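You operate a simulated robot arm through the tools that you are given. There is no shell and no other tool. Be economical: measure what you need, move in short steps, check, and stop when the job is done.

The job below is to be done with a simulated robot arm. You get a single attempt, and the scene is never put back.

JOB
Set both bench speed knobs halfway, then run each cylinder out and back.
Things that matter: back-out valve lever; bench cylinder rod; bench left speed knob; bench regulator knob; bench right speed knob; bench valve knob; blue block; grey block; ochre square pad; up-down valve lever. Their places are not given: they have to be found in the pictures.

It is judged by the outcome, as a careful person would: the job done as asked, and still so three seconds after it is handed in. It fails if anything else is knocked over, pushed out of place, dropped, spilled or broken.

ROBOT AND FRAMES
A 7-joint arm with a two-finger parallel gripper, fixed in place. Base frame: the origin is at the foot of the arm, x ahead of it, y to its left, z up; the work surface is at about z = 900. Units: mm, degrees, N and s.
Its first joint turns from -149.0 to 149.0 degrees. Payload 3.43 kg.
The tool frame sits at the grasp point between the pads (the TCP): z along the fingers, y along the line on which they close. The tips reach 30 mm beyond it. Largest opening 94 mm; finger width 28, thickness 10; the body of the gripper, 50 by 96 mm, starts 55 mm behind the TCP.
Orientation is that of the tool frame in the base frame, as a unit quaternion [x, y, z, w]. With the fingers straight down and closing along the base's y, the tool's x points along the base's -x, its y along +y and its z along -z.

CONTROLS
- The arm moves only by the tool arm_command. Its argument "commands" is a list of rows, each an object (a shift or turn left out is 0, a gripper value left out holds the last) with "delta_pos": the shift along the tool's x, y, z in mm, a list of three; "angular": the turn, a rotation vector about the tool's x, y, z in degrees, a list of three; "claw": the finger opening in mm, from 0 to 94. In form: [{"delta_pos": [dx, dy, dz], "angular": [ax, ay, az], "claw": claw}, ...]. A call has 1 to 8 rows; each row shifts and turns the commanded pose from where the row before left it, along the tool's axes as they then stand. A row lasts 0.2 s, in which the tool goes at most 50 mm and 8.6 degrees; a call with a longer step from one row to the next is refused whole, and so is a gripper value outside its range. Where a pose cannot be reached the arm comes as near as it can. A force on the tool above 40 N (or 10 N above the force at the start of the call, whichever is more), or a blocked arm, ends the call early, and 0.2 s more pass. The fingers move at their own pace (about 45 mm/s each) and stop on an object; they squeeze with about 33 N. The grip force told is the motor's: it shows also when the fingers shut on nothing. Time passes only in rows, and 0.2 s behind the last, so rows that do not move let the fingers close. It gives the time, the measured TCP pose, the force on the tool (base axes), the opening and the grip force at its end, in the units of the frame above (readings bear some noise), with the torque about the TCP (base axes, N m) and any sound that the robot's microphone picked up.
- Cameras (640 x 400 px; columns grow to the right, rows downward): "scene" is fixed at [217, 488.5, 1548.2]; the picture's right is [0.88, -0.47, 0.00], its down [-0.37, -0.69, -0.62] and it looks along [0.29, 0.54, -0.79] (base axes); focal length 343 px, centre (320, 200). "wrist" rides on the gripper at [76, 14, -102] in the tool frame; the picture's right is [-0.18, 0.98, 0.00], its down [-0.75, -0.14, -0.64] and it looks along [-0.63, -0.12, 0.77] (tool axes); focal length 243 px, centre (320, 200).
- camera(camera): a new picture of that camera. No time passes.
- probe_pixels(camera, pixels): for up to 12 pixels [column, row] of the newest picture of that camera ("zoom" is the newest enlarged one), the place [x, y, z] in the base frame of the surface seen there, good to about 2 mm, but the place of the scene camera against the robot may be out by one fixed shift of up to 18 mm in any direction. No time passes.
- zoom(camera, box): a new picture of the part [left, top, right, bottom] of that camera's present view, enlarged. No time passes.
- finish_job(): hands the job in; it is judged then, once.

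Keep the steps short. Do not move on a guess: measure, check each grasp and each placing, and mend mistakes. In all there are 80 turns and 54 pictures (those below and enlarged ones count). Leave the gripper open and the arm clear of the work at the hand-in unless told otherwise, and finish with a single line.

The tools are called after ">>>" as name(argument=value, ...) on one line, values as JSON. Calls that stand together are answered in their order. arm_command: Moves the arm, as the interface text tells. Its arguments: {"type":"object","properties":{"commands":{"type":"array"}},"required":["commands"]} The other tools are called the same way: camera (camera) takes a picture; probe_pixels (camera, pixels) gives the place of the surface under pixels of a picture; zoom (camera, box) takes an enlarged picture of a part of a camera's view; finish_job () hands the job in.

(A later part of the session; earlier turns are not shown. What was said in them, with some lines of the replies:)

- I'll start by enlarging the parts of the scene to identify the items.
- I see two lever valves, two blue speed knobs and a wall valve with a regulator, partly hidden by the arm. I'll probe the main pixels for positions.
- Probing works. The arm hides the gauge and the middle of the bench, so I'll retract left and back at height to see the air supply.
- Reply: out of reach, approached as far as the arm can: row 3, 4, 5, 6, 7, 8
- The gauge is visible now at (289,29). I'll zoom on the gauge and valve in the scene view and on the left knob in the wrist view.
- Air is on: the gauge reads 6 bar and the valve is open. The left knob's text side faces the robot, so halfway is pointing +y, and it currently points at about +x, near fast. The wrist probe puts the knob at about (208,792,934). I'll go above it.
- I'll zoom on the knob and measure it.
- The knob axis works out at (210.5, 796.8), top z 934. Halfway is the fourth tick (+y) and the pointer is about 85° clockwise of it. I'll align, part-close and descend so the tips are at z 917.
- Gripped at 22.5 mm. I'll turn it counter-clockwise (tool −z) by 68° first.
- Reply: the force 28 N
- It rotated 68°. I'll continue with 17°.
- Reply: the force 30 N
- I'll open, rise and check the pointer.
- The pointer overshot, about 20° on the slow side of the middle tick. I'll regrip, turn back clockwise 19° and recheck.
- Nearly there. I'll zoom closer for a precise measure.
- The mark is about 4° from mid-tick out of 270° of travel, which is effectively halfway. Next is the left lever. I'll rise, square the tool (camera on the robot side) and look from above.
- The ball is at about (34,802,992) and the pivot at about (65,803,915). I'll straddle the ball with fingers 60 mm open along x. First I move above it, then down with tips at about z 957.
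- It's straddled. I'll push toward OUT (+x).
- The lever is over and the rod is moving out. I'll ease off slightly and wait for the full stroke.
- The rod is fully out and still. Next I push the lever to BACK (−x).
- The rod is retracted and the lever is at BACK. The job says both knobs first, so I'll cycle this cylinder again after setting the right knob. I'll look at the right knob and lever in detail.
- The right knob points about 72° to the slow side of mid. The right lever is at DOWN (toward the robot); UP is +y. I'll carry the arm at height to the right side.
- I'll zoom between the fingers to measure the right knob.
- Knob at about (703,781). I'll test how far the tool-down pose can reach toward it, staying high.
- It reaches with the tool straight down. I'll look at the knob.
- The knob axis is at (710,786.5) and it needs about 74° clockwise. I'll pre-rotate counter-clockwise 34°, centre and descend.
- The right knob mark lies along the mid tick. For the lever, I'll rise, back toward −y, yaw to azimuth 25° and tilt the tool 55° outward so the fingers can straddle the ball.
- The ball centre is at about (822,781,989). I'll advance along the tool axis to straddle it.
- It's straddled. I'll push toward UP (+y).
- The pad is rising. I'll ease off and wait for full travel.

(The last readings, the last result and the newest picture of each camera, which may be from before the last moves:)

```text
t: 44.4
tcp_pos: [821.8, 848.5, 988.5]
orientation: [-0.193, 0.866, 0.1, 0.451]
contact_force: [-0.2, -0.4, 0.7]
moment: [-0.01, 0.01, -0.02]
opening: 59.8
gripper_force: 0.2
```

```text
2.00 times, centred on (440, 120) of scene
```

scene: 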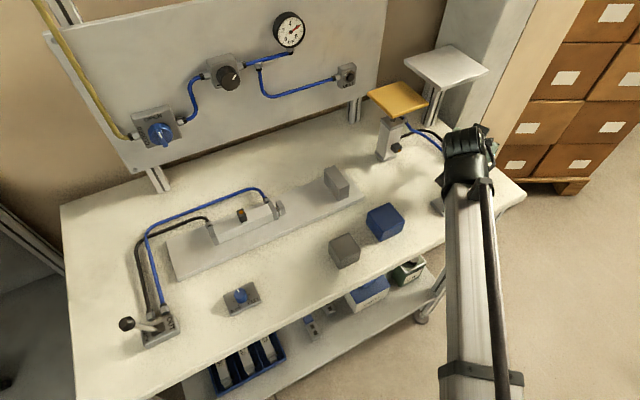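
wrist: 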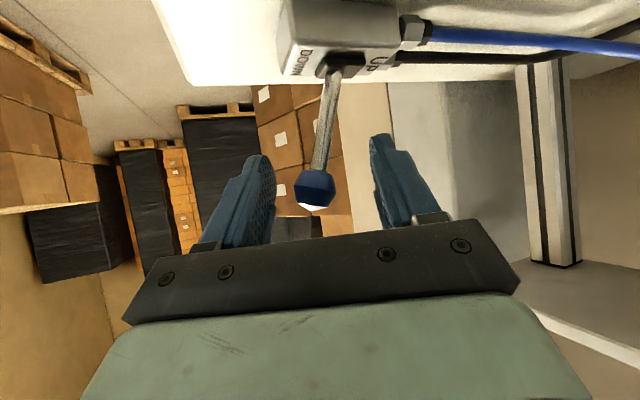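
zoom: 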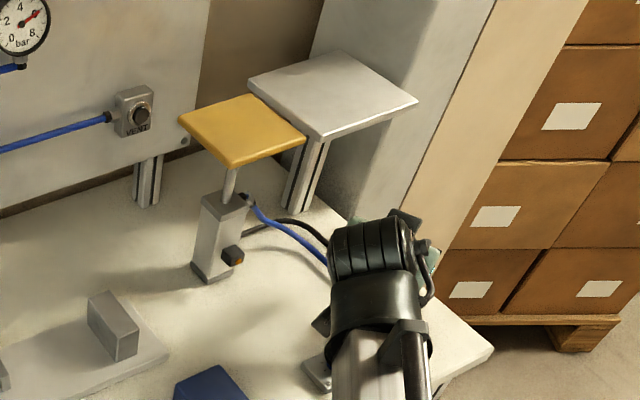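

The pad is fully up and still. Next I push the lever DOWN (−y).

>>> arm_command(commands=[{"delta_pos": [2.7, -10.2, -3.9]}, {"delta_pos": [2.7, -10.2, -3.9]}, {"delta_pos": [2.7, -10.2, -3.9]}, {"delta_pos": [2.7, -10.2, -3.9]}, {"delta_pos": [2.7, -10.2, -3.9]}, {"delta_pos": [2.7, -10.2, -3.9]}, {"delta_pos": [2.7, -10.2, -3.9]}])

>>> arm_command(commands=[{"delta_pos": [-1.5, 5.4, 2.1]}, {}, {}, {}, {}, {}, {}])

>>> camera(camera="wrist")

>>> camera(camera="scene")

```text
t: 46.0
tcp_pos: [823.7, 768.9, 989.8]
orientation: [-0.193, 0.866, 0.1, 0.45]
contact_force: [0.6, 0.5, 1.1]
moment: [-0.01, -0.01, 0.01]
opening: 59.6
gripper_force: 0.1
```

```text
t: 47.6
tcp_pos: [822.4, 775.6, 990.0]
orientation: [-0.193, 0.865, 0.101, 0.451]
contact_force: [0.1, 0.7, -0.1]
moment: [0.01, -0.01, -0.02]
opening: 60.1
gripper_force: 0.1
```

```text
14 pictures are left
```

wrist: 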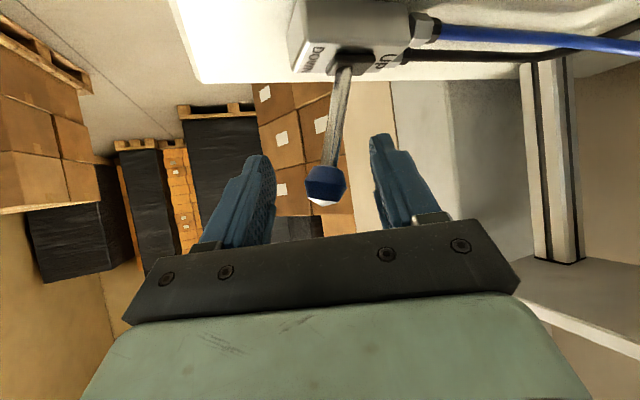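

```text
13 pictures are left
```

scene: 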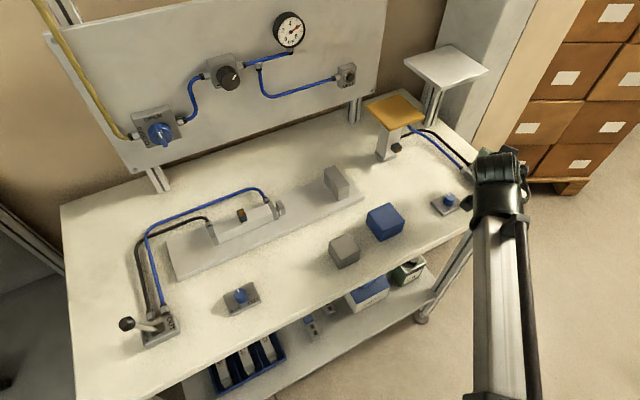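

The pad is down and the lever is at DOWN. I'll retreat along the tool axis, straighten the tool, and return to the left lever for the run after both knobs were set.

>>> arm_command(commands=[{"delta_pos": [0, 0, -45]}, {"delta_pos": [0, 0, -45]}, {"delta_pos": [0, 0, -45]}, {"angular": [0, 8, 0]}, {"angular": [0, 8, 0]}, {"angular": [0, 8, 0]}, {"angular": [0, 8, 0]}, {"angular": [0, 8, 0]}])

>>> arm_command(commands=[{"angular": [0, 8, 0]}, {"angular": [0, 7, 0]}, {"delta_pos": [50, 0, 0]}, {"delta_pos": [50, 0, -10]}, {"delta_pos": [20, 0, -20]}])

>>> arm_command(commands=[{"angular": [0, 0, -8.2]}, {"angular": [0, 0, -8.2]}, {"angular": [0, 0, -8.2]}, {"angular": [0, 0, -8.2]}, {"angular": [0, 0, -8.2]}, {"angular": [0, 0, -8.2]}, {"angular": [0, 0, -8.2]}, {"angular": [0, 0, -8.2]}])

```text
t: 49.4
tcp_pos: [722.8, 729.4, 1065.2]
orientation: [-0.216, 0.968, 0.028, 0.126]
contact_force: [0.3, -0.2, -0.7]
moment: [0.0, -0.01, -0.01]
opening: 60.0
gripper_force: 0.1
```

```text
refused: row 4 steps farther than a row can; nothing moved
```

```text
t: 51.2
tcp_pos: [723.2, 729.1, 1066.2]
orientation: [0.706, -0.696, 0.045, -0.122]
contact_force: [-0.1, 0.2, 0.2]
moment: [0.0, -0.04, -0.05]
opening: 59.7
gripper_force: 0.0
```

The second call was refused for step length and the yaw went through, so a 15° tilt remains. I'll remove it and travel back.

>>> arm_command(commands=[{"angular": [-6.83, 3.1, 0]}, {"angular": [-6.83, 3.1, 0]}, {"delta_pos": [31.8, 29.8, -7.8]}, {"delta_pos": [31.8, 29.8, -7.8]}, {"delta_pos": [31.8, 29.8, -7.8]}, {"delta_pos": [31.8, 29.8, -7.8]}])

>>> arm_command(commands=[{"delta_pos": [-15.6, 44.1, 0]}, {"delta_pos": [-15.6, 44.1, 0]}, {"delta_pos": [-15.6, 44.1, 0]}, {"delta_pos": [-15.6, 44.1, 0]}, {"delta_pos": [-15.6, 44.1, 0]}, {"delta_pos": [-15.6, 44.1, 0]}, {"delta_pos": [-15.6, 44.1, 0]}, {"delta_pos": [-15.6, 44.1, 0]}])

>>> arm_command(commands=[{"delta_pos": [-15.6, 44.1, 0]}, {"delta_pos": [-15.6, 44.1, 0]}, {"delta_pos": [-15.6, 44.1, 0]}, {"delta_pos": [-15.6, 44.1, 0]}, {"delta_pos": [-15.6, 44.1, 0]}])

```text
t: 52.6
tcp_pos: [606.5, 599.5, 1096.7]
orientation: [0.711, -0.703, 0.0, 0.0]
contact_force: [0.4, -0.4, -0.5]
moment: [-0.05, 0.02, 0.01]
opening: 59.8
gripper_force: 0.1
```

```text
t: 54.4
tcp_pos: [249.6, 719.0, 1097.7]
orientation: [0.711, -0.703, 0.0, 0.0]
contact_force: [0.2, 0.4, 0.4]
moment: [0.01, -0.01, 0.0]
opening: 59.8
gripper_force: 0.1
```

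```text
t: 55.6
tcp_pos: [30.3, 791.5, 1097.6]
orientation: [0.711, -0.703, 0.0, 0.0]
contact_force: [-0.4, 0.2, 0.5]
moment: [0.02, 0.01, 0.01]
opening: 59.9
gripper_force: 0.0
```

I'm above the left ball. I'll centre and descend as before.

>>> arm_command(commands=[{"delta_pos": [-12.5, -2, 0]}, {"delta_pos": [0, 0, 40]}, {"delta_pos": [0, 0, 40]}, {"delta_pos": [0, 0, 30]}])

>>> camera(camera="wrist")

```text
t: 56.6
tcp_pos: [31.2, 805.9, 987.5]
orientation: [0.711, -0.703, 0.001, 0.0]
contact_force: [0.3, -0.3, 0.1]
moment: [-0.01, -0.02, 0.01]
opening: 59.9
gripper_force: 0.1
```

```text
12 pictures are left
```

wrist: 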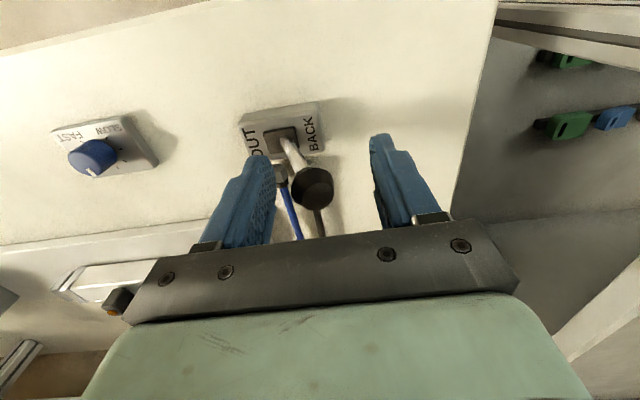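

It's straddled. I'll push OUT, ease off and wait about 3 s.

>>> arm_command(commands=[{"delta_pos": [0, -12, 0]}, {"delta_pos": [0, -12, 0]}, {"delta_pos": [0, -12, 0]}, {"delta_pos": [0, -12, 0]}, {"delta_pos": [0, -12, 0]}, {"delta_pos": [0, -10, 0]}])

>>> arm_command(commands=[{"delta_pos": [0, 6, 0]}, {}, {}, {}, {}, {}, {}, {}])

>>> arm_command(commands=[{}, {}, {}, {}, {}, {}, {}, {}])

>>> zoom(camera="scene", box=[100, 150, 380, 340])

```text
t: 58.0
tcp_pos: [101.7, 808.6, 988.7]
orientation: [0.712, -0.703, -0.001, 0.001]
contact_force: [-4.2, -0.3, 0.1]
moment: [-0.01, 0.14, -0.04]
opening: 62.4
gripper_force: 2.3
```

```text
t: 59.8
tcp_pos: [94.2, 808.8, 988.1]
orientation: [0.712, -0.703, 0.0, -0.001]
contact_force: [-0.4, -0.3, 0.1]
moment: [0.02, 0.02, 0.02]
opening: 59.9
gripper_force: 0.0
```

```text
t: 61.6
tcp_pos: [94.9, 809.1, 988.1]
orientation: [0.711, -0.703, -0.001, 0.0]
contact_force: [0.2, -0.1, 0.3]
moment: [0.02, -0.02, -0.01]
opening: 60.0
gripper_force: 0.0
```

```text
2.11 times, centred on (240, 245) of scene
```

zoom: 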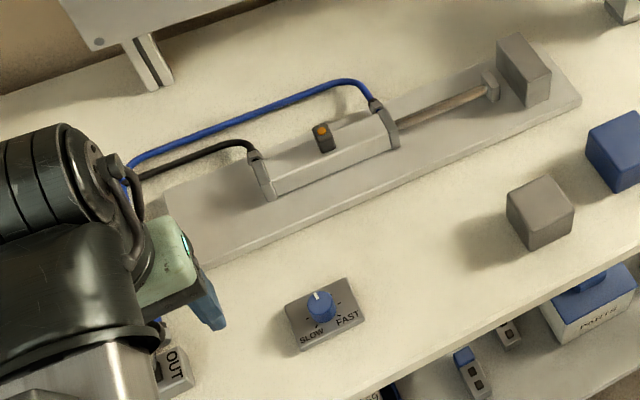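

The rod is fully out. I'll push BACK, wait, rise clear and check.

>>> arm_command(commands=[{"delta_pos": [0, 12, 0]}, {"delta_pos": [0, 12, 0]}, {"delta_pos": [0, 12, 0]}, {"delta_pos": [0, 12, 0]}, {"delta_pos": [0, 12, 0]}, {"delta_pos": [0, 11, 0]}])

>>> arm_command(commands=[{"delta_pos": [0, -6, 0]}, {}, {}, {}, {}, {}, {}, {}])

>>> arm_command(commands=[{"delta_pos": [0, 0, -40], "claw": 90}, {"delta_pos": [0, 0, -40]}, {"delta_pos": [0, 0, -40]}, {}, {}])

>>> camera(camera="scene")

>>> zoom(camera="scene", box=[220, 275, 265, 315])

>>> zoom(camera="scene", box=[420, 140, 520, 225])

```text
t: 63.0
tcp_pos: [23.6, 808.0, 987.4]
orientation: [0.711, -0.703, -0.001, 0.0]
contact_force: [0.1, 0.8, -0.6]
moment: [-0.02, -0.03, 0.02]
opening: 60.2
gripper_force: 0.1
```

```text
t: 64.8
tcp_pos: [31.5, 807.2, 987.0]
orientation: [0.711, -0.704, 0.002, 0.0]
contact_force: [-0.4, -0.1, 0.3]
moment: [0.01, 0.01, 0.02]
opening: 60.1
gripper_force: 0.0
```

```text
t: 66.0
tcp_pos: [29.0, 805.5, 1107.2]
orientation: [0.711, -0.703, 0.0, 0.0]
contact_force: [1.3, -0.2, 0.0]
moment: [0.0, -0.03, -0.01]
opening: 89.8
gripper_force: 0.2
```

```text
10 pictures are left
```

scene: 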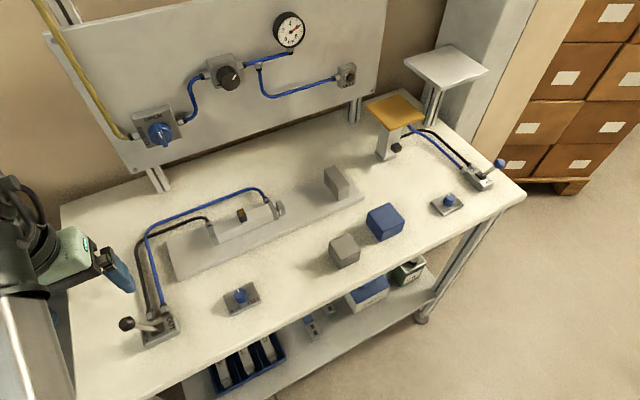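

```text
10.00 times, centred on (242, 295) of scene
```

zoom: 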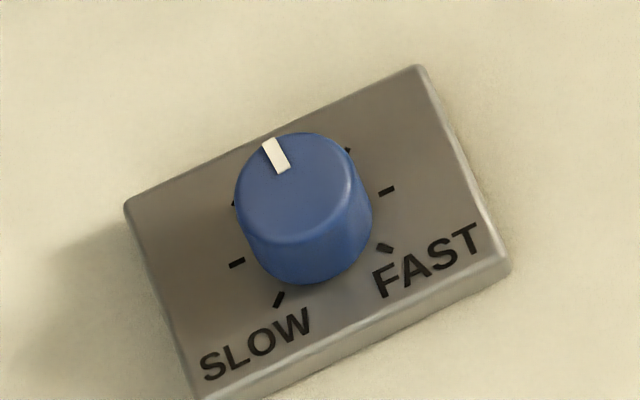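

```text
4.71 times, centred on (470, 182) of scene
```

zoom: 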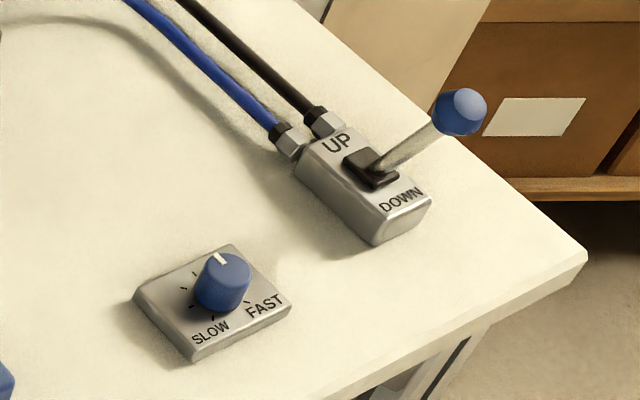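

Both rods are back, both knobs are at mid scale, both levers are at rest, and nothing has been displaced. The gripper is open and clear, so I'm handing in.

>>> finish_job()

```text
The job is handed in.
```

Both speed knobs are set halfway (the left one about 4° to the slow side of the middle mark), and after that each cylinder was run fully out and back. The bench cylinder was also cycled once before the right knob was set, so I ran it again afterwards.
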